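You operate a simulated robot arm through the tools that you are given. There is no shell and no other tool.

You run a simulated two-armed robot. Do the job below in one go: nothing can be reset, and whatever is moved stays where it is left.

TASK
Set up the mic for the name on the cue board.
Fine: its name tab onto the strip whose window shows that name; select it, 48 V on while it is muted, fader to the cue's level, unmute last.

It is judged by the outcome, as a careful person would: the job done as asked, and still so three seconds after it is handed in. It fails if anything else is knocked over, pushed out of place, dropped, spilled or broken.

THE ROBOT
Two 7-joint arms with fingered hands on one trunk that stands fixed in place. Base frame: the origin is at the foot of the trunk, x ahead of it, y to its left, z up; the work surface is at about z = 0.841. Readings come in m, degrees, newtons and seconds.
The left shoulder is at [0.042, 0.162, 1.061], the right one opposite. Each reaches about 1.215 m from its shoulder. Payload 4 kg a hand.
The tool frame of a hand sits at the grasp point between the pads (the TCP): z along the fingers, y along the line on which they close. The tips reach 0.036 m beyond it. The gripper opens to 0.124 m; its body begins 0.042 m behind the TCP. The gripper is a hand of 4 fingers: y runs from the thumb to the fingers, the wrist lies at [-0.015, -0.099, -0.189] in the tool frame, and closing takes about 1.5 s.
Orientation is that of the tool frame in the base frame, as [roll, pitch, yaw] about the fixed x, y, z axes, in that order (R = Rz(yaw) Ry(pitch) Rx(roll)). With the fingers straight down and the wrist toward the robot, the tool's x, y and z point along [0, 1, 0], [1, 0, 0] and [0, 0, -1] of the base frame.

THE INTERFACE
- The arms move only by the tool servo_tool. It takes "left_moves", "right_moves" or both (then of equal length, played together; a hand with none holds still); each is text: rows parted by semicolons, each of 7 numbers parted by spaces: the turn, a rotation vector about the tool's x, y, z in units of 4 degrees (1.0 is 4 degrees), then the shift along the tool's x, y, z in units of 25 mm (1.0 is 25 mm), then the closure, from 0 (fully open) to 1 (shut). In form: ax ay az x y z grip; .... A call has 1 to 20 rows; each row shifts and turns the commanded pose from where the row before left it, along the tool's axes as they then stand. A call with a number of a shift or a turn outside -1 to 1 is refused whole. Each row takes 0.2 s and may step no farther than 0.05 m and 8.6 degrees from the row before; otherwise, or with a gripper value out of range, the whole call is refused. A pose out of reach is approached as far as the arm can. The call stops where the force on the tool passes 50 N (or 10 N more than at its start, if that is more) or the arm is blocked; 0.2 s more then pass. Each finger travels about 0.045 m/s and halts on what it meets, pressing with about 33 N; the grip force reading is that of the motor and also rises with nothing between the fingers. The clock runs only during rows and for 0.2 s after the last one: add rows that do not move to give the fingers time. The reply holds the time, the measured pose of the TCP, the force on the tool along the base axes, the opening and the grip force, in the units named above and with some noise, with the torque about the TCP (base axes, N m) and any sound that the robot's microphone picked up.
- Cameras (640 x 400 px; columns grow to the right, rows downward): "scene" is now at [0.1246, -0.0679, 1.3056]; the picture's right is [-0.73, -0.67, 0.11], its down [-0.36, 0.24, -0.90] and it looks along [0.58, -0.70, -0.41] (base axes); focal length 276 px, centre (320, 200). "left" rides on the left gripper at [-0.075, -0.086, -0.123] in its tool frame; the picture's right is [-0.70, -0.34, 0.63], its down [0.65, -0.68, 0.35] and it looks along [0.32, 0.65, 0.69] (tool axes); focal length 275 px, centre (320, 200). "right" rides on the right gripper at [0.075, -0.086, -0.123] in its tool frame; the picture's right is [-0.70, 0.34, -0.63], its down [-0.65, -0.68, 0.35] and it looks along [-0.32, 0.65, 0.69] (tool axes); focal length 275 px, centre (320, 200). There is no depth. A picture from a camera that has moved, and an enlarged one, comes with that camera's place and axes in the base frame and with its lens.
- grab_frame(camera): a new picture of that camera. The clock stands still meanwhile.
- slide_trunk(by): moves the trunk up (or, below 0, down) by that many m; the arms and the scene camera ride with it, the base frame stays. It gives what a move gives, with no picture.
- grasp_type(shape, hand): the hand has 4 fingers and takes this shape, open, in about a second: jaw (thumb against the fingers, like two jaws); tri (thumb and two fingers); tip (a fingertip pinch); poke (one finger out to press); point (the index stretched); flat (the hand flat); cup (the hand cupped); fist (a fist). The gripper value then closes the fingers along that shape, each until it touches; the sizes above hold for jaw. It gives what a move gives, with no picture.
- turn_head(pan, tilt): turns the head with the scene camera to pan (to the left, within 86 degrees either way) and tilt (down, from -29 to 69), counted from straight ahead of the robot (the tilt from the chest, where the trunk bows). It gives what a move gives.
- enlarge(camera, box): a new picture of the part [left, top, right, bottom] of that camera's present view, enlarged. The clock stands still meanwhile.
- finish_job(): hands the job in; it is judged then, once.

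Nothing tells you positions but the pictures and the camera data. Unless the task says otherwise, let go and move clear before handing in.

The tools are called after "Call:" as name(argument=value, ...) on one line, values as JSON. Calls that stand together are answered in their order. servo_tool: Moves the arms, as the interface text tells. Its arguments: {"type":"object","properties":{"left_moves":{"type":"string"},"right_moves":{"type":"string"}},"required":[]} The other tools are called the same way: slide_trunk (by) moves the trunk up or down; grasp_type (shape, hand) gives the hand a shape; turn_head (pan, tilt) turns the head that bears the scene camera; grab_frame (camera) takes a picture; enlarge (camera, box) takes an enlarged picture of a part of a camera's view; finish_job () hands the job in.

At the start:

```text
time_s: 0.0
left_eef_pos: [0.8599, -0.1607, 1.1586]
left_ee_rot: [179.9, -0.1, 90.0]
left_ft_force: [-0.1, -0.9, 0.1]
left_ft_torque: [-0.01, -0.01, 0.04]
left_gripper_width: 0.1236
left_grasp_force: 0.1
left_shape: jaw
right_eef_pos: [0.4135, -0.594, 1.1706]
right_ee_rot: [-179.9, 0.0, 90.1]
right_ft_force: [0.0, -0.2, -0.5]
right_ft_torque: [0.0, -0.02, -0.02]
right_gripper_width: 0.1235
right_grasp_force: 0.2
right_shape: jaw
trunk travel left (down, up): [-0.225, 0.253]
head pan, tilt (commanded): [-47.6, 18.6]
```

scene: 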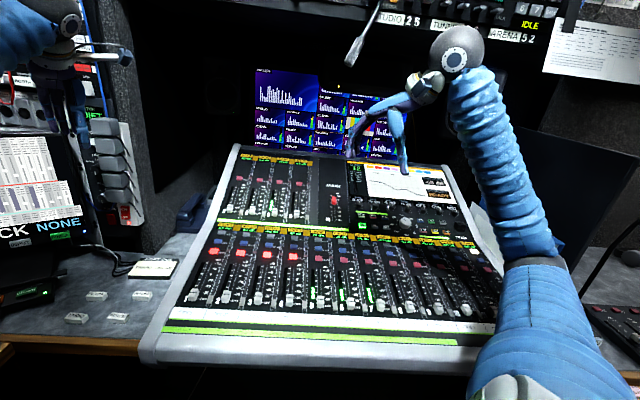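
right: 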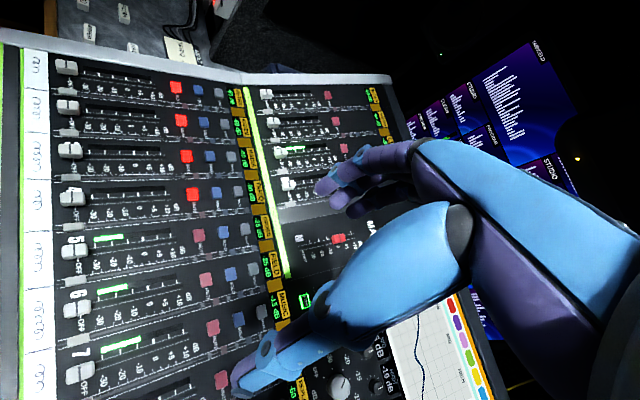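
left: 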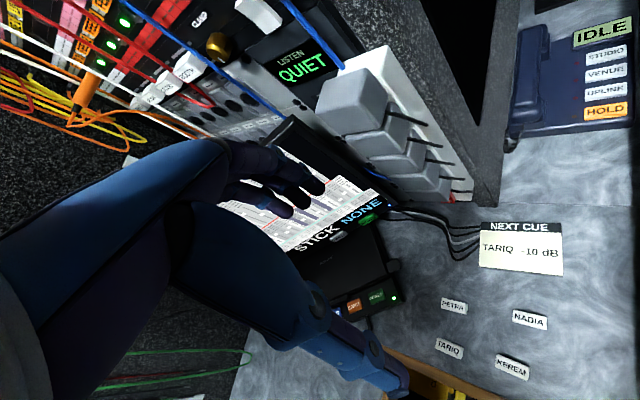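

The cue board reads TARIQ −10 dB, and four name tabs (PETRA, NADIA, TARIQ, KEREM) lie on the desk left of the mixing console. I'll look closer at the console windows and the tabs before moving.

Call:
enlarge(camera="scene", box=[160, 140, 480, 340])

Call:
enlarge(camera="right", box=[0, 20, 320, 220])

Call:
enlarge(camera="right", box=[0, 200, 320, 400])

Call:
enlarge(camera="left", box=[400, 200, 640, 400])

```text
2.00 times, centred on (320, 240) of scene
camera zoom: at [0.1246, -0.0679, 1.3056], right [-0.73, -0.67, 0.11], down [-0.36, 0.24, -0.9], along [0.58, -0.7, -0.41], focal length 552 px, centre (320, 120)
```

zoom: 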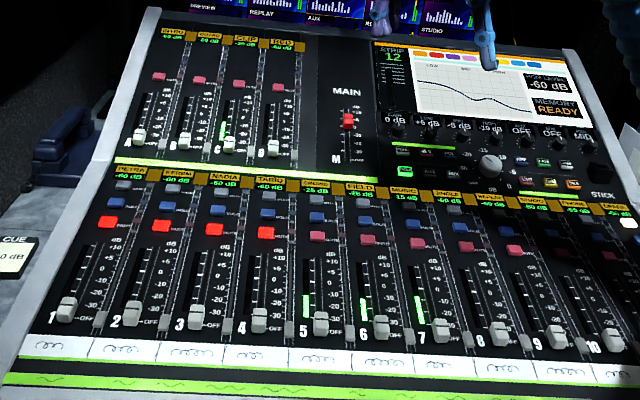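

```text
2.00 times, centred on (160, 120) of right
camera zoom: at [0.3293, -0.5187, 1.2918], right [0.34, -0.7, 0.63], down [-0.68, -0.65, -0.35], along [0.65, -0.32, -0.69], focal length 551 px, centre (640, 360)
```

zoom: 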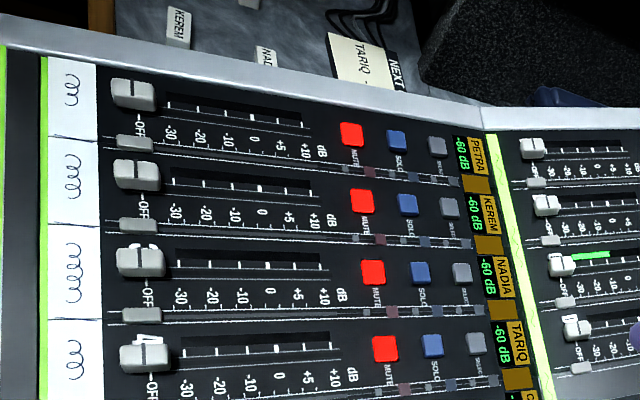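

```text
2.00 times, centred on (160, 300) of right
camera zoom: at [0.3293, -0.5187, 1.2918], right [0.34, -0.7, 0.63], down [-0.68, -0.65, -0.35], along [0.65, -0.32, -0.69], focal length 551 px, centre (640, 0)
```

zoom: 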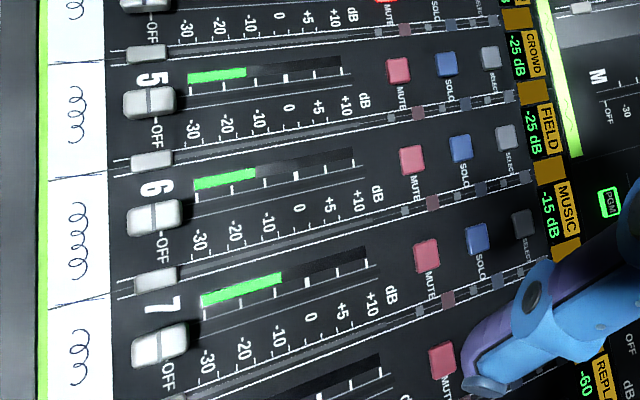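

```text
2.00 times, centred on (520, 300) of left
camera zoom: at [0.7748, -0.2374, 1.2809], right [-0.34, -0.7, -0.63], down [-0.68, 0.64, -0.35], along [0.65, 0.32, -0.69], focal length 551 px, centre (-80, 0)
```

zoom: 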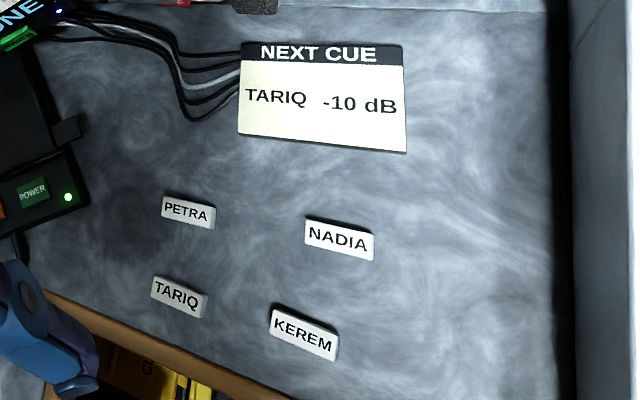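

Strip 4's window seems to read TARIQ, and the channel display shows STRIP 12 selected. I'll zoom in further to confirm the windows and find the 48V button.

Call:
enlarge(camera="scene", box=[340, 155, 500, 255])

Call:
enlarge(camera="scene", box=[190, 215, 350, 315])

Call:
enlarge(camera="right", box=[160, 70, 320, 220])

Call:
enlarge(camera="scene", box=[50, 240, 210, 340])

Call:
enlarge(camera="right", box=[280, 230, 480, 400])

```text
4.00 times, centred on (420, 205) of scene
camera zoom: at [0.1246, -0.0679, 1.3056], right [-0.73, -0.67, 0.11], down [-0.36, 0.24, -0.9], along [0.58, -0.7, -0.41], focal length 1105 px, centre (-80, 180)
```

zoom: 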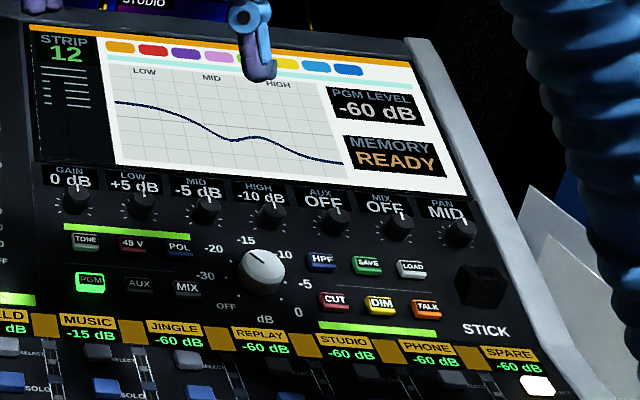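

```text
4.00 times, centred on (270, 265) of scene
camera zoom: at [0.1246, -0.0679, 1.3056], right [-0.73, -0.67, 0.11], down [-0.36, 0.24, -0.9], along [0.58, -0.7, -0.41], focal length 1105 px, centre (520, -60)
```

zoom: 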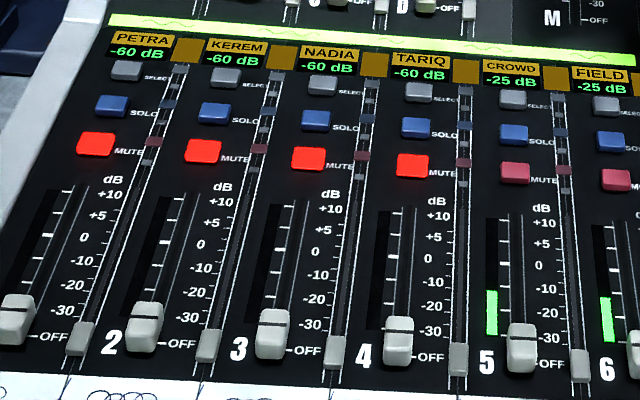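

```text
2.67 times, centred on (240, 145) of right
camera zoom: at [0.3293, -0.5187, 1.2918], right [0.34, -0.7, 0.63], down [-0.68, -0.65, -0.35], along [0.65, -0.32, -0.69], focal length 734 px, centre (533, 347)
```

zoom: 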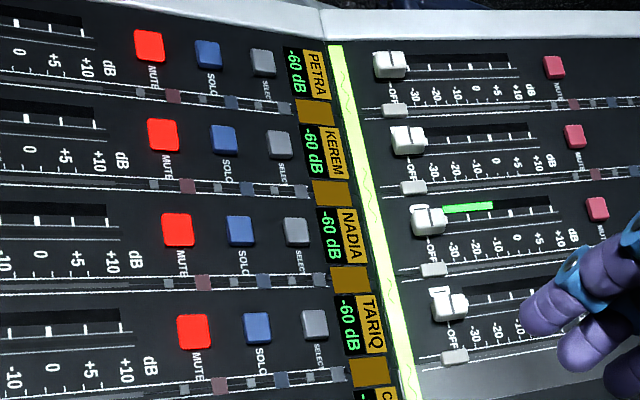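

```text
4.00 times, centred on (130, 290) of scene
camera zoom: at [0.1246, -0.0679, 1.3056], right [-0.73, -0.67, 0.11], down [-0.36, 0.24, -0.9], along [0.58, -0.7, -0.41], focal length 1105 px, centre (1080, -160)
```

zoom: 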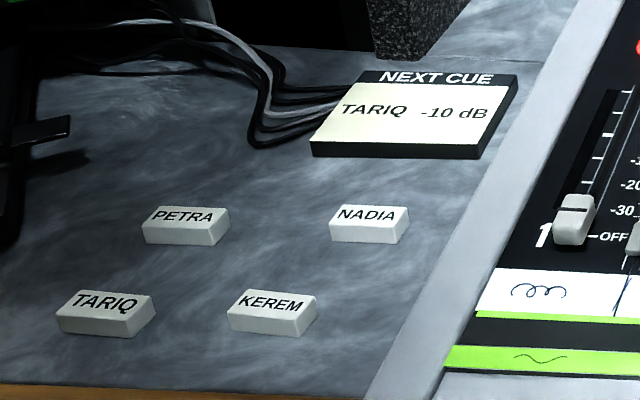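

```text
2.35 times, centred on (380, 315) of right
camera zoom: at [0.3293, -0.5187, 1.2918], right [0.34, -0.7, 0.63], down [-0.68, -0.65, -0.35], along [0.65, -0.32, -0.69], focal length 648 px, centre (179, -71)
```

zoom: 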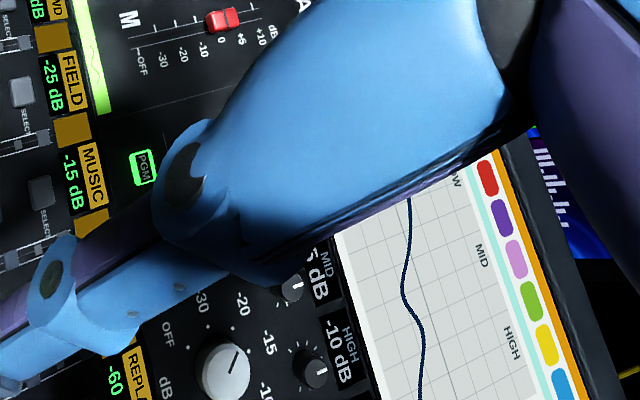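

Three-view triangulation puts the console surface at z ≈ 0.85, with strip 4 (TARIQ) mute at about (0.561, −0.510). The console is turned 45°, and the TARIQ tab is at about (0.836, −0.076) on a lower desk, tops near z ≈ 0.72. I'll turn the head to check clearances around the tab area.

Call:
turn_head(pan=-15, tilt=25)

Call:
grab_frame(camera="scene")

```text
time_s: 1.0
left_eef_pos: [0.861, -0.1611, 1.1583]
left_ee_rot: [179.9, 0.1, 90.2]
left_ft_force: [0.4, -0.2, 0.7]
left_ft_torque: [-0.02, 0.03, 0.01]
left_gripper_width: 0.1235
left_grasp_force: 0.1
left_shape: jaw
right_eef_pos: [0.4161, -0.5931, 1.1709]
right_ee_rot: [-179.9, 0.0, 90.0]
right_ft_force: [0.2, -0.1, 0.4]
right_ft_torque: [-0.02, 0.03, 0.02]
right_gripper_width: 0.1235
right_grasp_force: 0.1
right_shape: jaw
trunk travel left (down, up): [-0.225, 0.253]
head pan, tilt (commanded): [-15.0, 25.0]
```

```text
taken
camera scene: at [0.1488, -0.0229, 1.2913], right [-0.26, -0.97, 0.04], down [-0.54, 0.11, -0.83], along [0.8, -0.23, -0.55], focal length 276 px, centre (320, 200)
```

scene: 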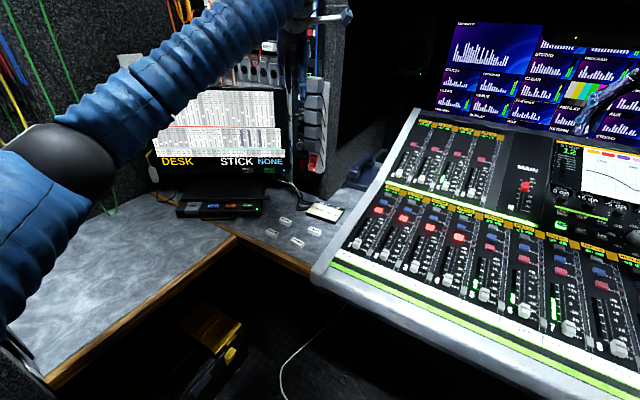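

The left arm hangs over the lower desk and the tabs sit near the desk's front edge. I'll turn the left hand 45° to line up with the tab, lower it partway, and try the fingertip pinch shape in free air.

Call:
servo_tool(left_moves="0 0 0.9375 0 0 0.3 0;0 0 0.9375 0 0 0.3 0;0 0 0.9375 0 0 0.3 0;0 0 0.9375 0 0 0.3 0;0 0 0.9375 0 0 0.3 0;0 0 0.9375 0 0 0.3 0;0 0 0.9375 0 0 0.3 0;0 0 0.9375 0 0 0.3 0;0 0 0.9375 0 0 0.3 0;0 0 0.9375 0 0 0.3 0;0 0 0.9375 0 0 0.3 0;0 0 0.9375 0 0 0.3 0;0 0 0 0.86 -1 0.3 0;0 0 0 0.86 -1 0.3 0;0 0 0 0 -1 0.3 0")

Call:
grasp_type(hand="left", shape="tip")

Call:
grab_frame(camera="left")

Call:
grab_frame(camera="scene")

```text
time_s: 4.2
left_eef_pos: [0.8374, -0.0791, 1.0481]
left_ee_rot: [-180.0, 0.0, 45.0]
left_ft_force: [0.0, 0.6, 0.6]
left_ft_torque: [0.0, 0.02, 0.03]
left_gripper_width: 0.1237
left_grasp_force: 0.0
left_shape: jaw
right_eef_pos: [0.4142, -0.5919, 1.171]
right_ee_rot: [-179.9, 0.0, 90.0]
right_ft_force: [0.9, 0.6, 0.0]
right_ft_torque: [0.0, 0.03, 0.03]
right_gripper_width: 0.1237
right_grasp_force: 0.1
right_shape: jaw
trunk travel left (down, up): [-0.225, 0.253]
head pan, tilt (commanded): [-15.0, 25.0]
```

```text
time_s: 5.1
left_eef_pos: [0.8381, -0.0778, 1.0481]
left_ee_rot: [180.0, 0.0, 45.2]
left_ft_force: [-0.9, -0.7, -0.1]
left_ft_torque: [0.04, 0.01, 0.01]
left_gripper_width: 0.1236
left_grasp_force: 0.0
left_shape: tip
right_eef_pos: [0.4148, -0.5942, 1.1698]
right_ee_rot: [-179.9, 0.0, 90.0]
right_ft_force: [0.2, 0.2, 1.1]
right_ft_torque: [0.01, -0.03, 0.03]
right_gripper_width: 0.1235
right_grasp_force: 0.2
right_shape: jaw
trunk travel left (down, up): [-0.225, 0.253]
head pan, tilt (commanded): [-15.0, 25.0]
```

```text
taken
camera left: at [0.7241, -0.0724, 1.1701], right [-0.73, -0.25, -0.63], down [-0.03, 0.94, -0.35], along [0.68, -0.24, -0.69], focal length 275 px, centre (320, 200)
```

left: 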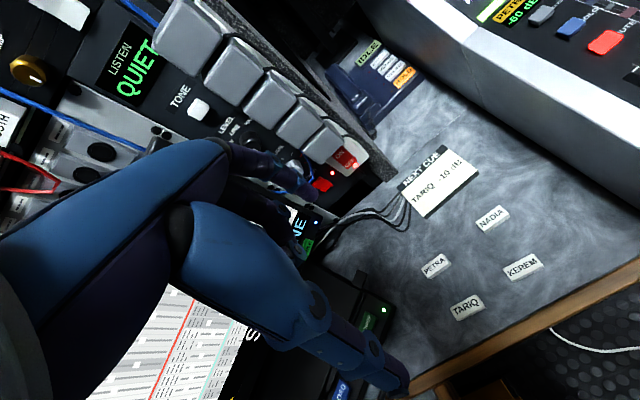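

```text
taken
camera scene: at [0.1488, -0.0227, 1.2913], right [-0.26, -0.97, 0.04], down [-0.54, 0.11, -0.83], along [0.8, -0.23, -0.55], focal length 276 px, centre (320, 200)
```

scene: 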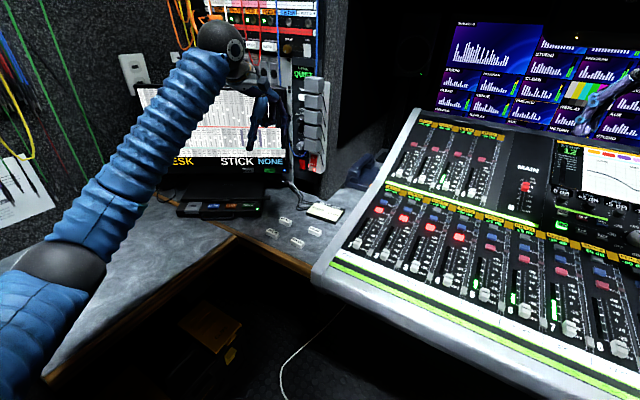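

The point straight below the tool projects to about (461, 304) and the TARIQ tab is at (466, 307), so my position estimate is good. I'll enlarge to get its exact centre and angle, and inspect the fingers.

Call:
enlarge(camera="left", box=[400, 190, 560, 340])

Call:
enlarge(camera="scene", box=[180, 0, 380, 270])

```text
2.67 times, centred on (480, 265) of left
camera zoom: at [0.7241, -0.0724, 1.1701], right [-0.73, -0.25, -0.63], down [-0.03, 0.94, -0.35], along [0.68, -0.24, -0.69], focal length 734 px, centre (-107, 27)
```

zoom: 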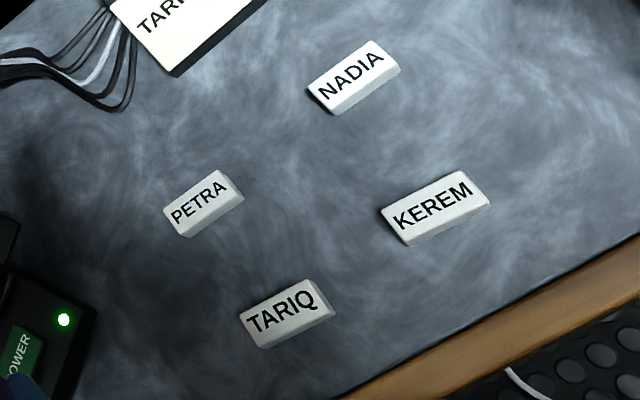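

```text
1.48 times, centred on (280, 135) of scene
camera zoom: at [0.1488, -0.0227, 1.2913], right [-0.26, -0.97, 0.04], down [-0.54, 0.11, -0.83], along [0.8, -0.23, -0.55], focal length 409 px, centre (379, 296)
```

zoom: 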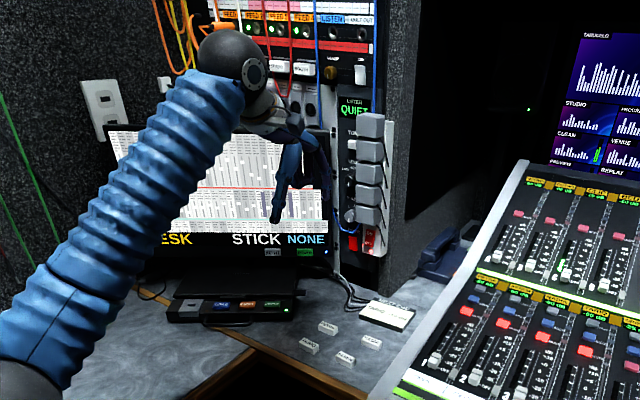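

The TARIQ tab measures about 40 × 17 mm and is within 6 mm of straight under the tool. I'll close the pinch in free air to see where the fingertips meet.

Call:
servo_tool(left_moves="0 0 0 0 0 0 0.7;0 0 0 0 0 0 0.7;0 0 0 0 0 0 0.7;0 0 0 0 0 0 0.7;0 0 0 0 0 0 0.7;0 0 0 0 0 0 0.7;0 0 0 0 0 0 0.7;0 0 0 0 0 0 0.7")

Call:
grab_frame(camera="left")

Call:
enlarge(camera="scene", box=[200, 50, 360, 150])

```text
time_s: 6.9
left_eef_pos: [0.8385, -0.0782, 1.0488]
left_ee_rot: [-179.9, 0.0, 45.0]
left_ft_force: [-1.2, 0.0, -1.1]
left_ft_torque: [0.01, -0.05, 0.01]
left_gripper_width: 0.0395
left_grasp_force: 0.1
left_shape: tip
right_eef_pos: [0.4148, -0.5927, 1.1696]
right_ee_rot: [-179.9, 0.0, 89.9]
right_ft_force: [-0.2, 0.1, 0.4]
right_ft_torque: [0.01, 0.0, 0.0]
right_gripper_width: 0.1235
right_grasp_force: 0.0
right_shape: jaw
trunk travel left (down, up): [-0.225, 0.253]
head pan, tilt (commanded): [-15.0, 25.0]
```

```text
taken
camera left: at [0.724, -0.0723, 1.1701], right [-0.73, -0.25, -0.63], down [-0.03, 0.94, -0.35], along [0.68, -0.24, -0.69], focal length 275 px, centre (320, 200)
```

left: 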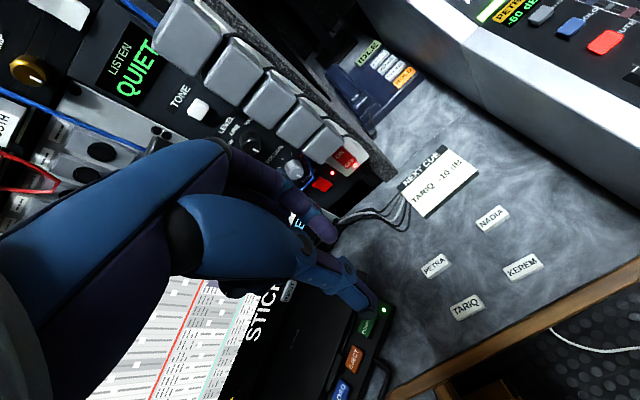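

```text
4.00 times, centred on (280, 100) of scene
camera zoom: at [0.1488, -0.0227, 1.2913], right [-0.26, -0.97, 0.04], down [-0.54, 0.11, -0.83], along [0.8, -0.23, -0.55], focal length 1105 px, centre (480, 600)
```

zoom: 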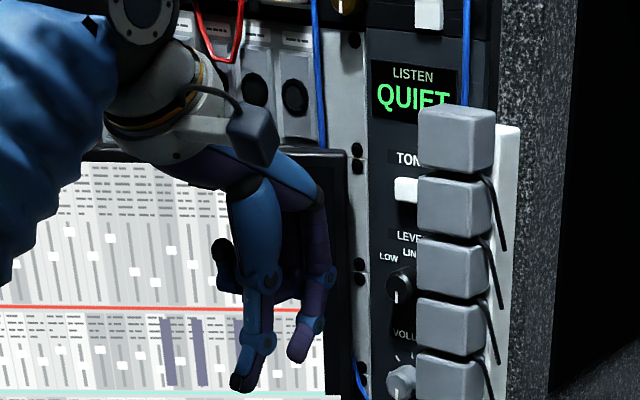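

Call:
enlarge(camera="left", box=[240, 160, 440, 340])

Call:
servo_tool(left_moves="0 0 0 0 0 0 0.9;0 0 0 0 0 0 0.9;0 0 0 0 0 0 0.9;0 0 0 0 0 0 0.9")

Call:
enlarge(camera="left", box=[240, 160, 440, 340])

Call:
enlarge(camera="scene", box=[200, 50, 360, 150])

```text
2.22 times, centred on (340, 250) of left
camera zoom: at [0.724, -0.0723, 1.1701], right [-0.73, -0.25, -0.63], down [-0.03, 0.94, -0.35], along [0.68, -0.24, -0.69], focal length 612 px, centre (276, 89)
```

zoom: 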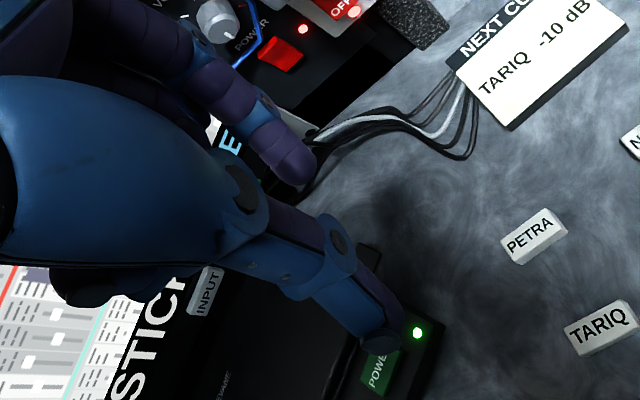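

```text
time_s: 7.9
left_eef_pos: [0.8385, -0.0789, 1.0476]
left_ee_rot: [-180.0, 0.0, 45.1]
left_ft_force: [-1.2, -1.3, -0.1]
left_ft_torque: [-0.04, 0.03, -0.01]
left_gripper_width: 0.0147
left_grasp_force: 0.0
left_shape: tip
right_eef_pos: [0.4145, -0.5942, 1.17]
right_ee_rot: [-179.9, 0.0, 90.1]
right_ft_force: [0.1, -0.1, 0.5]
right_ft_torque: [0.0, -0.03, -0.02]
right_gripper_width: 0.1231
right_grasp_force: 0.1
right_shape: jaw
trunk travel left (down, up): [-0.225, 0.253]
head pan, tilt (commanded): [-15.0, 25.0]
```

```text
2.22 times, centred on (340, 250) of left
camera zoom: at [0.724, -0.0723, 1.1701], right [-0.73, -0.25, -0.63], down [-0.03, 0.94, -0.35], along [0.68, -0.24, -0.69], focal length 612 px, centre (276, 89)
```

zoom: 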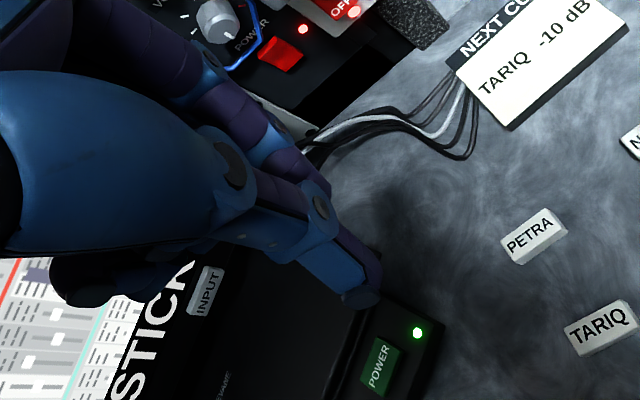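

```text
4.00 times, centred on (280, 100) of scene
camera zoom: at [0.1488, -0.0227, 1.2913], right [-0.26, -0.97, 0.04], down [-0.54, 0.11, -0.83], along [0.8, -0.23, -0.55], focal length 1105 px, centre (480, 600)
```

zoom: 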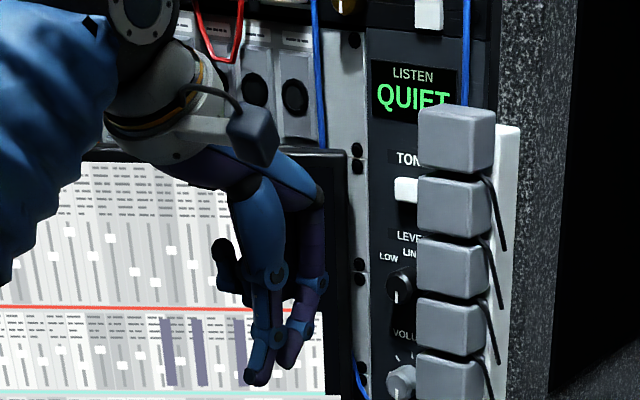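

The pinch shape closes on a point about 3 cm beyond the tool point. Because the OFF fader knob sits close to the label strip, I'll set strip 4's fader before placing the tab: select, 48 V, fader, tab, then unmute last. Next I'll shape the right hand to poke and look at it.

Call:
grasp_type(hand="right", shape="poke")

Call:
turn_head(pan=-50, tilt=22)

Call:
grab_frame(camera="right")

Call:
grab_frame(camera="scene")

```text
time_s: 8.8
left_eef_pos: [0.8377, -0.0788, 1.048]
left_ee_rot: [179.9, 0.0, 45.0]
left_ft_force: [0.6, -0.6, 0.3]
left_ft_torque: [0.02, -0.01, -0.02]
left_gripper_width: 0.0147
left_grasp_force: 0.1
left_shape: tip
right_eef_pos: [0.4141, -0.5934, 1.1703]
right_ee_rot: [-179.9, 0.0, 89.9]
right_ft_force: [0.0, 0.0, -0.4]
right_ft_torque: [-0.01, -0.02, -0.01]
right_gripper_width: 0.0002
right_grasp_force: 0.1
right_shape: poke
trunk travel left (down, up): [-0.225, 0.253]
head pan, tilt (commanded): [-15.0, 25.0]
```

```text
time_s: 9.8
left_eef_pos: [0.8374, -0.0784, 1.0471]
left_ee_rot: [179.9, 0.0, 45.1]
left_ft_force: [0.4, -0.1, 0.9]
left_ft_torque: [-0.02, 0.0, -0.02]
left_gripper_width: 0.0146
left_grasp_force: 0.1
left_shape: tip
right_eef_pos: [0.4149, -0.5931, 1.1681]
right_ee_rot: [-179.9, 0.0, 90.0]
right_ft_force: [0.1, -1.3, -0.4]
right_ft_torque: [0.0, 0.02, 0.01]
right_gripper_width: 0.0
right_grasp_force: 0.1
right_shape: poke
trunk travel left (down, up): [-0.225, 0.253]
head pan, tilt (commanded): [-50.0, 22.0]
```

```text
taken
camera right: at [0.3293, -0.5186, 1.2919], right [0.34, -0.7, 0.63], down [-0.68, -0.65, -0.35], along [0.65, -0.32, -0.69], focal length 275 px, centre (320, 200)
```

right: 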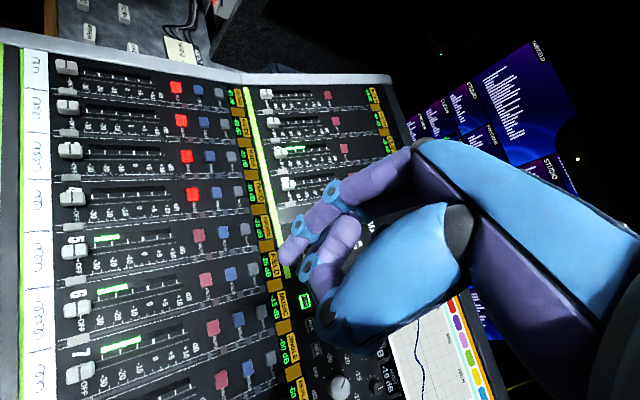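

```text
taken
camera scene: at [0.1206, -0.0699, 1.3006], right [-0.76, -0.64, 0.12], down [-0.38, 0.29, -0.88], along [0.53, -0.71, -0.46], focal length 276 px, centre (320, 200)
```

scene: 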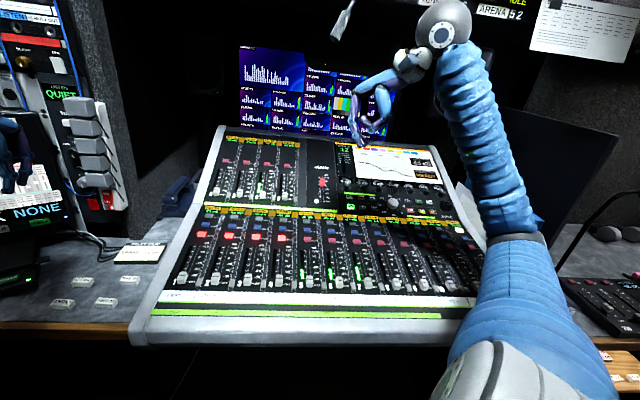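

Call:
enlarge(camera="right", box=[240, 160, 440, 360])

Call:
enlarge(camera="scene", box=[320, 20, 480, 160])

```text
2.00 times, centred on (340, 260) of right
camera zoom: at [0.3293, -0.5186, 1.2919], right [0.34, -0.7, 0.63], down [-0.68, -0.65, -0.35], along [0.65, -0.32, -0.69], focal length 551 px, centre (280, 80)
```

zoom: 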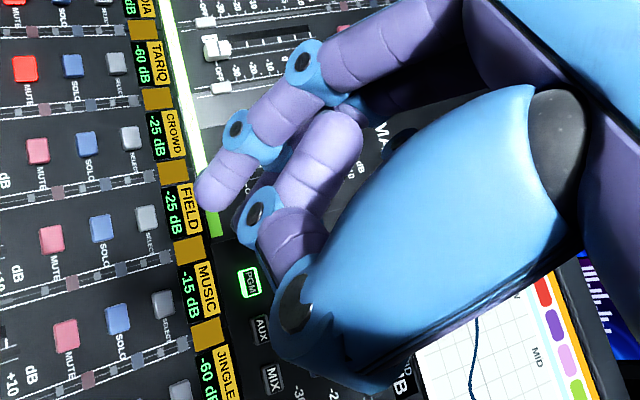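

```text
2.86 times, centred on (400, 90) of scene
camera zoom: at [0.1206, -0.0699, 1.3006], right [-0.76, -0.64, 0.12], down [-0.38, 0.29, -0.88], along [0.53, -0.71, -0.46], focal length 789 px, centre (91, 514)
```

zoom: 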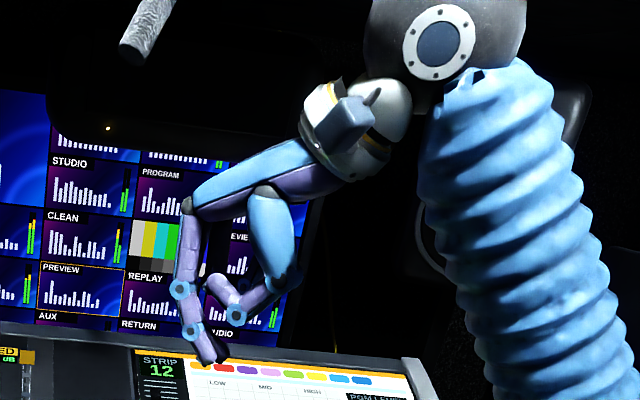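

The poking index tip sits about 1–3 cm from the tool point. I'll turn the right hand to match the console and bring the tip about 9 cm above SELECT 4 (≈ 0.615, −0.565, 0.858), then check with the camera.

Call:
servo_tool(right_moves="0 0 0.9375 0 0 0 0;0 0 0.9375 0 0 0 0;0 0 0.9375 0 0 0 0;0 0 0.9375 0 0 0 0;0 0 0.9375 0 0 0 0;0 0 0.9375 0 0 0 0;0 0 0.9375 0 0 0 0;0 0 0.9375 0 0 0 0;0 0 0.9375 0 0 0 0;0 0 0.9375 0 0 0 0;0 0 0.9375 0 0 0 0;0 0 0.9375 0 0 0 0")

Call:
servo_tool(right_moves="0 0 0 0.6 0.508 0.76 0;0 0 0 0.6 0.508 0.76 0;0 0 0 0.6 0.508 0.76 0;0 0 0 0.6 0.508 0.76 0;0 0 0 0.6 0.508 0.76 0;0 0 0 0.6 0.508 0.76 0;0 0 0 0.6 0.508 0.76 0;0 0 0 0.6 0.508 0.76 0;0 0 0 0.6 0.508 0.76 0;0 0 0 0.6 0.508 0.76 0")

Call:
grab_frame(camera="right")

Call:
grab_frame(camera="scene")

```text
time_s: 12.6
left_eef_pos: [0.8382, -0.08, 1.0457]
left_ee_rot: [-179.9, 0.1, 45.0]
left_ft_force: [0.2, -0.5, 0.9]
left_ft_torque: [0.02, 0.02, 0.01]
left_gripper_width: 0.0145
left_grasp_force: 0.0
left_shape: tip
right_eef_pos: [0.3931, -0.5946, 1.2294]
right_ee_rot: [173.3, -6.7, 45.3]
right_ft_force: [0.2, -1.0, 0.2]
right_ft_torque: [0.02, 0.02, -0.02]
right_gripper_width: 0.0
right_grasp_force: 0.2
right_shape: poke
trunk travel left (down, up): [-0.225, 0.253]
head pan, tilt (commanded): [-50.0, 22.0]
stopped in row 12 (right hand): the arm was blocked; the commanded pose is now the measured one
```

```text
time_s: 14.8
left_eef_pos: [0.8382, -0.0777, 1.0476]
left_ee_rot: [180.0, 0.0, 45.1]
left_ft_force: [-0.1, 0.5, 0.3]
left_ft_torque: [0.01, 0.01, 0.0]
left_gripper_width: 0.0143
left_grasp_force: 0.1
left_shape: tip
right_eef_pos: [0.6167, -0.5778, 1.0753]
right_ee_rot: [173.1, -6.9, 45.5]
right_ft_force: [-0.3, -0.4, 0.5]
right_ft_torque: [0.04, 0.02, 0.01]
right_gripper_width: 0.0002
right_grasp_force: 0.1
right_shape: poke
trunk travel left (down, up): [-0.225, 0.253]
head pan, tilt (commanded): [-50.0, 22.0]
```

```text
taken
camera right: at [0.5889, -0.4645, 1.1952], right [-0.36, -0.73, 0.58], down [-0.87, 0.03, -0.5], along [0.35, -0.68, -0.64], focal length 275 px, centre (320, 200)
```

right: 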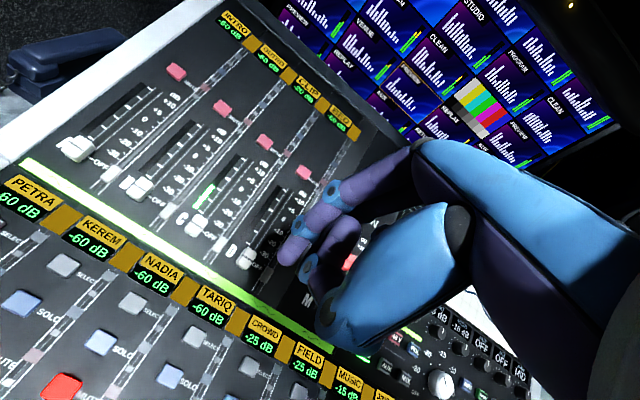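

```text
taken
camera scene: at [0.1209, -0.0697, 1.3006], right [-0.76, -0.64, 0.12], down [-0.38, 0.29, -0.88], along [0.53, -0.71, -0.46], focal length 276 px, centre (320, 200)
```

scene: 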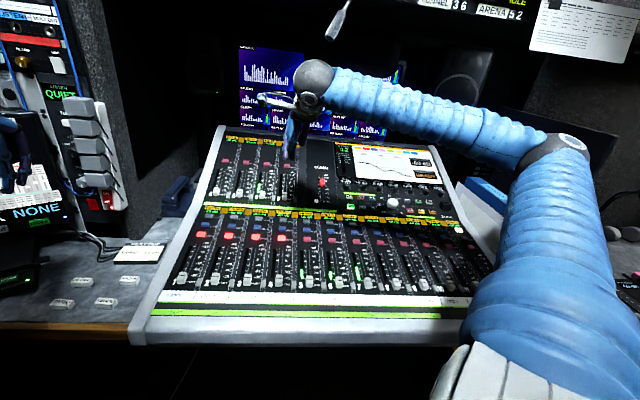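

The rotation hit a joint limit near the body, leaving a 10° tilt. Now that the arm is farther out, I'll level the hand again.

Call:
servo_tool(right_moves="0.43 -0.43 0 0 0 0 0;0.43 -0.43 0 0 0 0 0;0.43 -0.43 0 0 0 0 0;0.43 -0.43 0 0 0 0 0")

Call:
grab_frame(camera="right")

Call:
grab_frame(camera="scene")

```text
time_s: 15.8
left_eef_pos: [0.838, -0.0776, 1.0475]
left_ee_rot: [180.0, 0.0, 45.1]
left_ft_force: [0.0, -0.8, 0.7]
left_ft_torque: [0.01, -0.03, 0.03]
left_gripper_width: 0.0144
left_grasp_force: 0.1
left_shape: tip
right_eef_pos: [0.6167, -0.5775, 1.0765]
right_ee_rot: [-179.9, 0.1, 45.0]
right_ft_force: [-0.6, -0.1, -0.2]
right_ft_torque: [-0.03, 0.02, -0.02]
right_gripper_width: 0.0
right_grasp_force: 0.1
right_shape: poke
trunk travel left (down, up): [-0.225, 0.253]
head pan, tilt (commanded): [-50.0, 22.0]
```

```text
taken
camera right: at [0.6092, -0.4641, 1.1985], right [-0.25, -0.73, 0.63], down [-0.94, 0.03, -0.34], along [0.23, -0.68, -0.69], focal length 275 px, centre (320, 200)
```

right: 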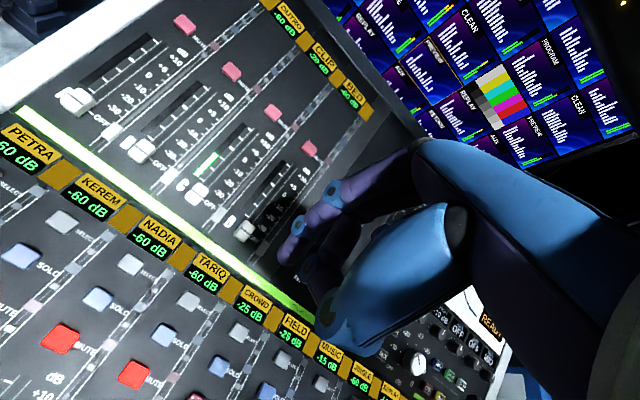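

```text
taken
camera scene: at [0.1206, -0.0698, 1.3006], right [-0.76, -0.64, 0.12], down [-0.38, 0.29, -0.88], along [0.53, -0.71, -0.46], focal length 276 px, centre (320, 200)
```

scene: 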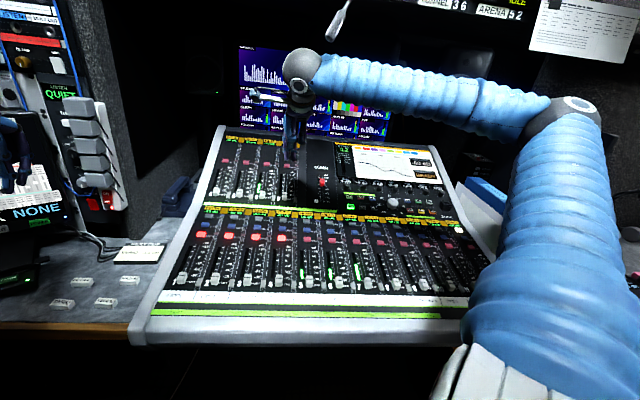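

Call:
enlarge(camera="right", box=[140, 220, 340, 345])

```text
3.20 times, centred on (240, 282) of right
camera zoom: at [0.6092, -0.4641, 1.1985], right [-0.25, -0.73, 0.63], down [-0.94, 0.03, -0.34], along [0.23, -0.68, -0.69], focal length 881 px, centre (576, -64)
```

zoom: 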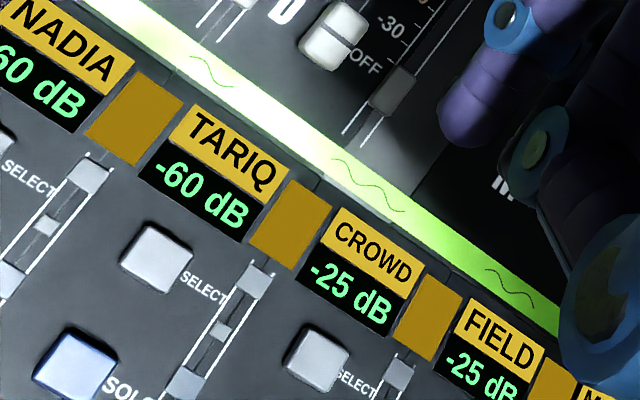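

The tip's plumb line passes about 8 mm past SELECT 4. I'll shift back toward the button and lower to about 3.5 cm above it.

Call:
servo_tool(right_moves="0 0 0 0 -0.08 0.9 0;0 0 0 0 -0.08 0.9 0;0 0 0 0 -0.08 0.9 0;0 0 0 0 -0.08 1 0;0 0 0 0 0 1 0;0 0 0 0 0 1 0")

Call:
enlarge(camera="right", box=[160, 200, 360, 325])

Call:
enlarge(camera="scene", box=[200, 100, 440, 260])

```text
time_s: 17.2
left_eef_pos: [0.8371, -0.0776, 1.0489]
left_ee_rot: [-180.0, 0.0, 45.1]
left_ft_force: [0.0, 0.2, 0.6]
left_ft_torque: [0.02, -0.01, 0.01]
left_gripper_width: 0.0148
left_grasp_force: 0.1
left_shape: tip
right_eef_pos: [0.6111, -0.5715, 0.9338]
right_ee_rot: [-180.0, 0.1, 45.1]
right_ft_force: [0.0, 0.1, -0.1]
right_ft_torque: [0.03, -0.05, -0.05]
right_gripper_width: 0.0
right_grasp_force: 0.0
right_shape: poke
trunk travel left (down, up): [-0.225, 0.253]
head pan, tilt (commanded): [-50.0, 22.0]
```

```text
3.20 times, centred on (260, 262) of right
camera zoom: at [0.6036, -0.4569, 1.0553], right [-0.25, -0.73, 0.63], down [-0.94, 0.03, -0.34], along [0.24, -0.68, -0.69], focal length 881 px, centre (512, 0)
```

zoom: 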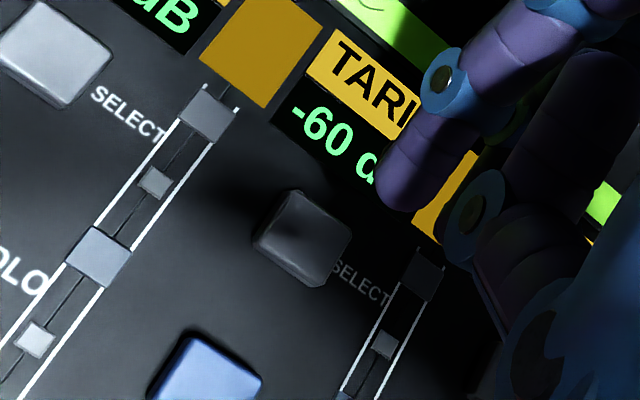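

```text
2.50 times, centred on (320, 180) of scene
camera zoom: at [0.1209, -0.0701, 1.3005], right [-0.76, -0.64, 0.12], down [-0.38, 0.29, -0.88], along [0.53, -0.71, -0.46], focal length 690 px, centre (320, 250)
```

zoom: 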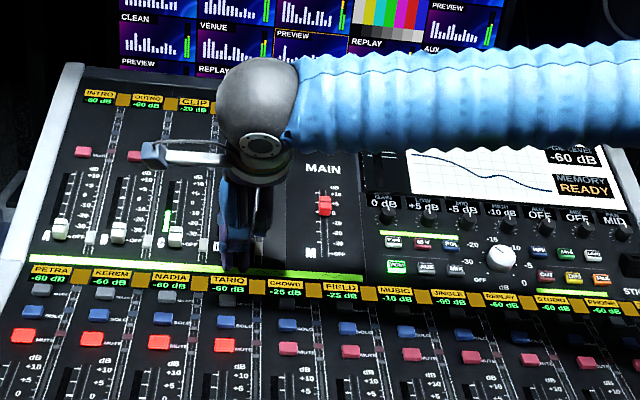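

The fingertip's line now passes through the centre of SELECT 4, about 4 cm above it. I'll descend in smaller and smaller steps.

Call:
servo_tool(right_moves="0 0 0 0 0 0.8 0;0 0 0 0 0 0.4 0;0 0 0 0 0 0.12 0")

Call:
enlarge(camera="right", box=[160, 200, 360, 325])

```text
time_s: 18.0
left_eef_pos: [0.8372, -0.0779, 1.0489]
left_ee_rot: [-180.0, 0.0, 45.1]
left_ft_force: [0.4, 0.2, 0.0]
left_ft_torque: [-0.01, -0.01, 0.01]
left_gripper_width: 0.0146
left_grasp_force: 0.2
left_shape: tip
right_eef_pos: [0.6104, -0.5715, 0.9022]
right_ee_rot: [-180.0, 0.0, 45.1]
right_ft_force: [-0.4, -0.3, -0.2]
right_ft_torque: [-0.02, 0.01, 0.01]
right_gripper_width: 0.0001
right_grasp_force: 0.0
right_shape: poke
trunk travel left (down, up): [-0.225, 0.253]
head pan, tilt (commanded): [-50.0, 22.0]
```

```text
3.20 times, centred on (260, 262) of right
camera zoom: at [0.6036, -0.458, 1.0235], right [-0.25, -0.73, 0.63], down [-0.94, 0.03, -0.34], along [0.24, -0.68, -0.69], focal length 881 px, centre (512, 0)
```

zoom: 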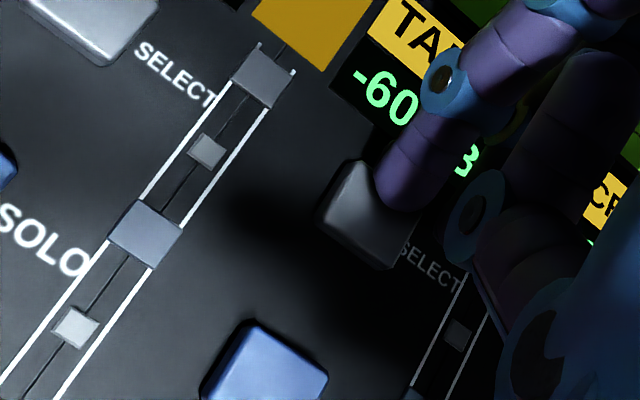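

Call:
servo_tool(right_moves="0 0 0 0 0 0.12 0;0 0 0 0 0 0.12 0")

Call:
enlarge(camera="right", box=[160, 200, 360, 325])

```text
time_s: 18.6
left_eef_pos: [0.8369, -0.0775, 1.0477]
left_ee_rot: [-180.0, 0.0, 45.0]
left_ft_force: [0.3, -1.0, 0.3]
left_ft_torque: [-0.03, -0.01, 0.03]
left_gripper_width: 0.0146
left_grasp_force: 0.1
left_shape: tip
right_eef_pos: [0.61, -0.5703, 0.8965]
right_ee_rot: [-179.9, 0.0, 45.0]
right_ft_force: [0.4, -0.6, 2.9]
right_ft_torque: [0.03, -0.05, -0.02]
right_gripper_width: 0.0
right_grasp_force: 0.1
right_shape: poke
trunk travel left (down, up): [-0.225, 0.253]
head pan, tilt (commanded): [-50.0, 22.0]
heard: click
```

```text
3.20 times, centred on (260, 262) of right
camera zoom: at [0.603, -0.4567, 1.0182], right [-0.25, -0.73, 0.63], down [-0.94, 0.03, -0.35], along [0.24, -0.68, -0.69], focal length 881 px, centre (512, 0)
```

zoom: 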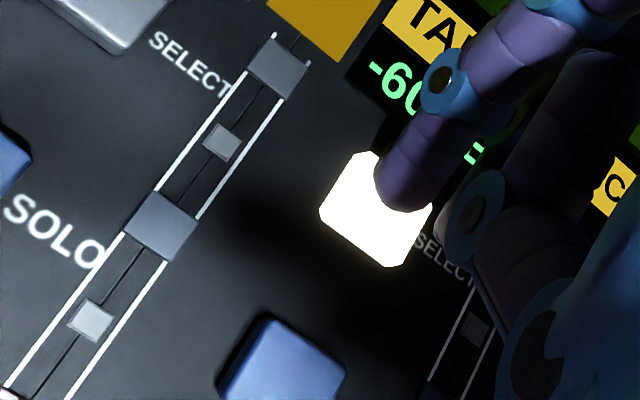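

A click was heard and SELECT 4 lit up. I'll raise the finger and check the display, then locate the 48 V button.

Call:
servo_tool(right_moves="0 0 0 0 0 -0.5 0;0 0 0 0 0 -1 0;0 0 0 0 0 -1 0;0 0 0 0 0 -1 0;0 0 0 0 0 -1 0;0 0 0 0 0 -1 0;0 0 0 0 0 -1 0")

Call:
enlarge(camera="scene", box=[320, 130, 480, 230])

Call:
grab_frame(camera="right")

```text
time_s: 20.2
left_eef_pos: [0.8383, -0.0767, 1.0481]
left_ee_rot: [180.0, 0.0, 45.0]
left_ft_force: [0.1, 0.1, 0.5]
left_ft_torque: [0.02, -0.02, 0.0]
left_gripper_width: 0.0144
left_grasp_force: 0.1
left_shape: tip
right_eef_pos: [0.6101, -0.5699, 1.0587]
right_ee_rot: [-179.9, 0.1, 45.0]
right_ft_force: [-0.4, 0.6, 0.0]
right_ft_torque: [0.01, -0.01, 0.0]
right_gripper_width: 0.0
right_grasp_force: 0.0
right_shape: poke
trunk travel left (down, up): [-0.225, 0.253]
head pan, tilt (commanded): [-50.0, 22.0]
```

```text
4.00 times, centred on (400, 180) of scene
camera zoom: at [0.1203, -0.0695, 1.3007], right [-0.76, -0.64, 0.12], down [-0.38, 0.29, -0.88], along [0.53, -0.71, -0.46], focal length 1105 px, centre (0, 280)
```

zoom: 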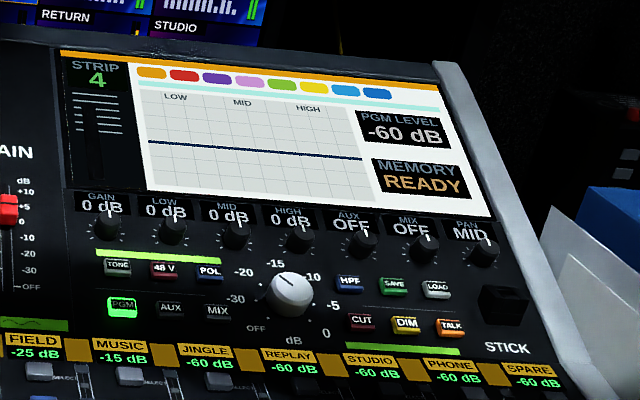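

```text
taken
camera right: at [0.6026, -0.4566, 1.1804], right [-0.25, -0.73, 0.63], down [-0.94, 0.03, -0.34], along [0.23, -0.68, -0.69], focal length 275 px, centre (320, 200)
```

right: 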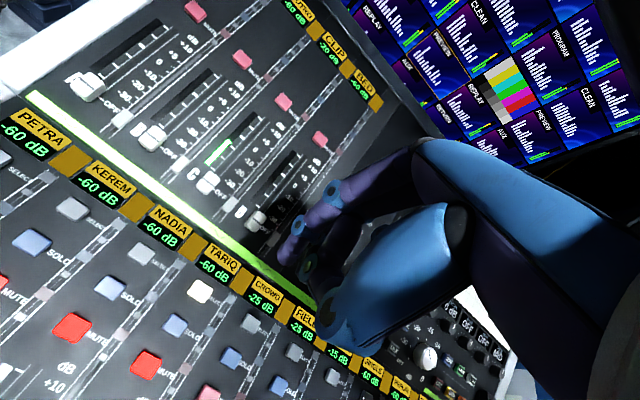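

The display now shows STRIP 4. I'll move the right hand over to the channel panel where the 48 V button is, staying high.

Call:
servo_tool(right_moves="0 0 0 -0.96 0.3 0 0;0 0 0 -0.96 0.3 0 0;0 0 0 -0.96 0.3 0 0;0 0 0 -0.96 0.3 0 0;0 0 0 -0.96 0.3 0 0;0 0 0 -0.96 0.3 0 0;0 0 0 -0.96 0.3 0 0;0 0 0 -0.96 0.3 0 0;0 0 0 -0.96 0.3 0 0")

Call:
grab_frame(camera="right")

Call:
grab_frame(camera="scene")

```text
time_s: 22.2
left_eef_pos: [0.8372, -0.078, 1.0486]
left_ee_rot: [180.0, 0.1, 45.1]
left_ft_force: [0.5, -1.2, 0.4]
left_ft_torque: [0.01, 0.05, 0.0]
left_gripper_width: 0.0147
left_grasp_force: 0.0
left_shape: tip
right_eef_pos: [0.5063, -0.7711, 1.0571]
right_ee_rot: [180.0, 0.0, 45.1]
right_ft_force: [0.3, 0.2, -0.4]
right_ft_torque: [-0.01, -0.01, 0.02]
right_gripper_width: 0.0
right_grasp_force: 0.1
right_shape: poke
trunk travel left (down, up): [-0.225, 0.253]
head pan, tilt (commanded): [-50.0, 22.0]
```

```text
taken
camera right: at [0.4978, -0.6573, 1.1783], right [-0.25, -0.73, 0.63], down [-0.94, 0.03, -0.35], along [0.24, -0.68, -0.69], focal length 275 px, centre (320, 200)
```

right: 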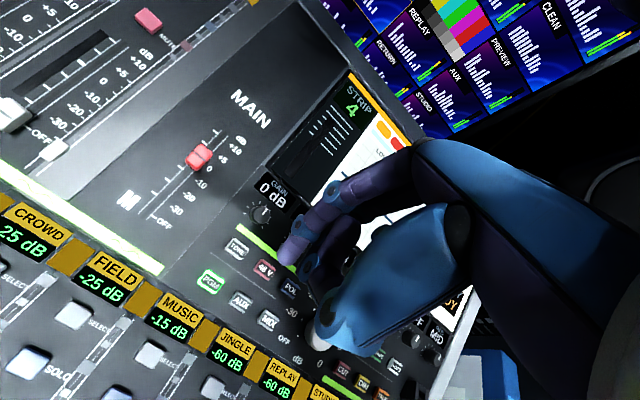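

```text
taken
camera scene: at [0.1201, -0.0699, 1.3007], right [-0.76, -0.64, 0.12], down [-0.38, 0.29, -0.88], along [0.53, -0.71, -0.46], focal length 276 px, centre (320, 200)
```

scene: 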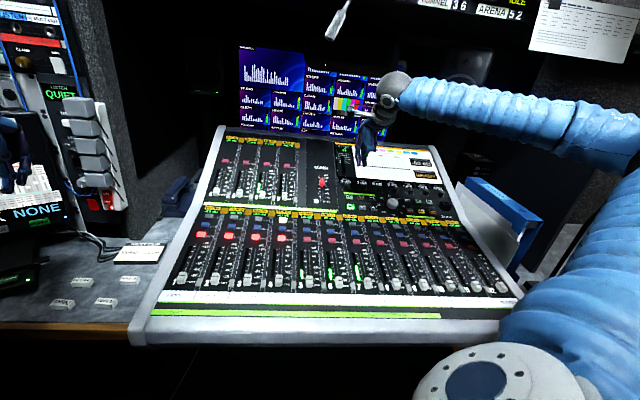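

Call:
enlarge(camera="right", box=[160, 180, 360, 355])

```text
2.29 times, centred on (260, 268) of right
camera zoom: at [0.4978, -0.6573, 1.1783], right [-0.25, -0.73, 0.63], down [-0.94, 0.03, -0.35], along [0.24, -0.68, -0.69], focal length 629 px, centre (457, 46)
```

zoom: 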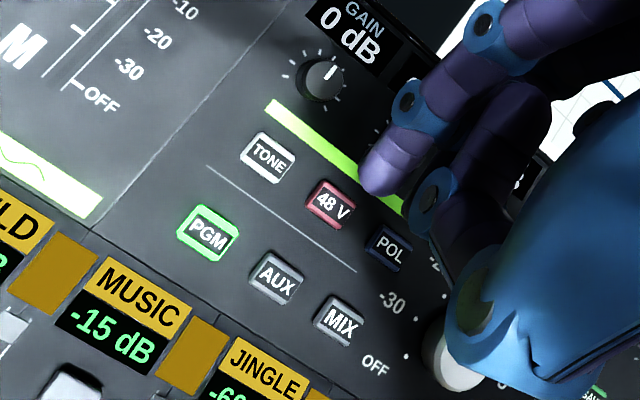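

The 48 V button triangulates to about (0.513, −0.825, 0.894) on the steeper upper panel. I'll tilt the hand 20° to face that slope and come in closer, leaving about 6 cm clearance.

Call:
servo_tool(right_moves="-1 0 0 0 0 0 0;-1 0 0 0 0 0 0;-1 0 0 0 0 0 0;-1 0 0 0 0 0 0;-1 0 0 0 0 0 0;0 0 0 -0.306 -0.102 0.56 0;0 0 0 -0.306 -0.102 0.56 0;0 0 0 -0.306 -0.102 0.56 0;0 0 0 -0.306 -0.102 0.56 0;0 0 0 -0.306 -0.102 0.56 0")

Call:
enlarge(camera="right", box=[160, 180, 360, 355])

Call:
enlarge(camera="scene", box=[300, 60, 500, 220])

```text
time_s: 24.4
left_eef_pos: [0.8378, -0.0783, 1.048]
left_ee_rot: [-180.0, 0.0, 45.0]
left_ft_force: [-0.3, 0.1, -0.2]
left_ft_torque: [-0.02, -0.02, 0.01]
left_gripper_width: 0.0147
left_grasp_force: 0.0
left_shape: tip
right_eef_pos: [0.4869, -0.8096, 0.9873]
right_ee_rot: [160.1, 0.1, 45.0]
right_ft_force: [-0.1, 0.4, 0.8]
right_ft_torque: [0.04, 0.0, 0.02]
right_gripper_width: 0.0001
right_grasp_force: 0.0
right_shape: poke
trunk travel left (down, up): [-0.225, 0.253]
head pan, tilt (commanded): [-50.0, 22.0]
```

```text
2.29 times, centred on (260, 268) of right
camera zoom: at [0.4534, -0.6692, 1.0721], right [-0.42, -0.56, 0.71], down [-0.83, -0.09, -0.56], along [0.38, -0.82, -0.43], focal length 629 px, centre (457, 46)
```

zoom: 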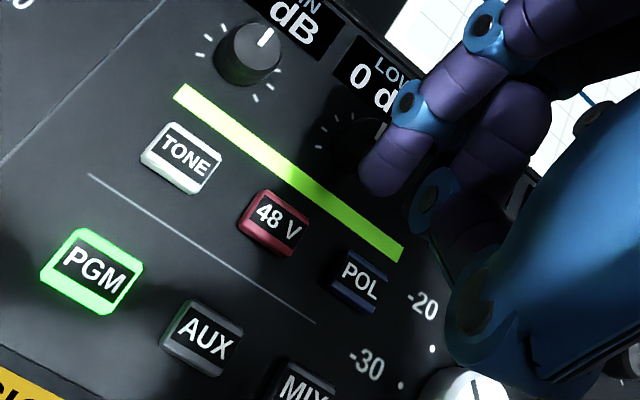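

```text
2.50 times, centred on (400, 140) of scene
camera zoom: at [0.1205, -0.0703, 1.3006], right [-0.76, -0.64, 0.12], down [-0.38, 0.29, -0.88], along [0.53, -0.71, -0.46], focal length 690 px, centre (120, 350)
```

zoom: 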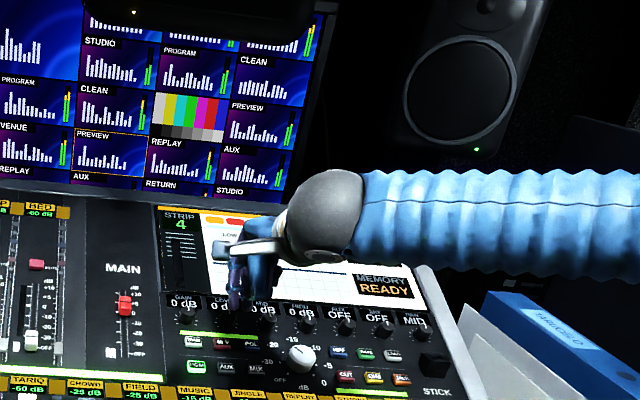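

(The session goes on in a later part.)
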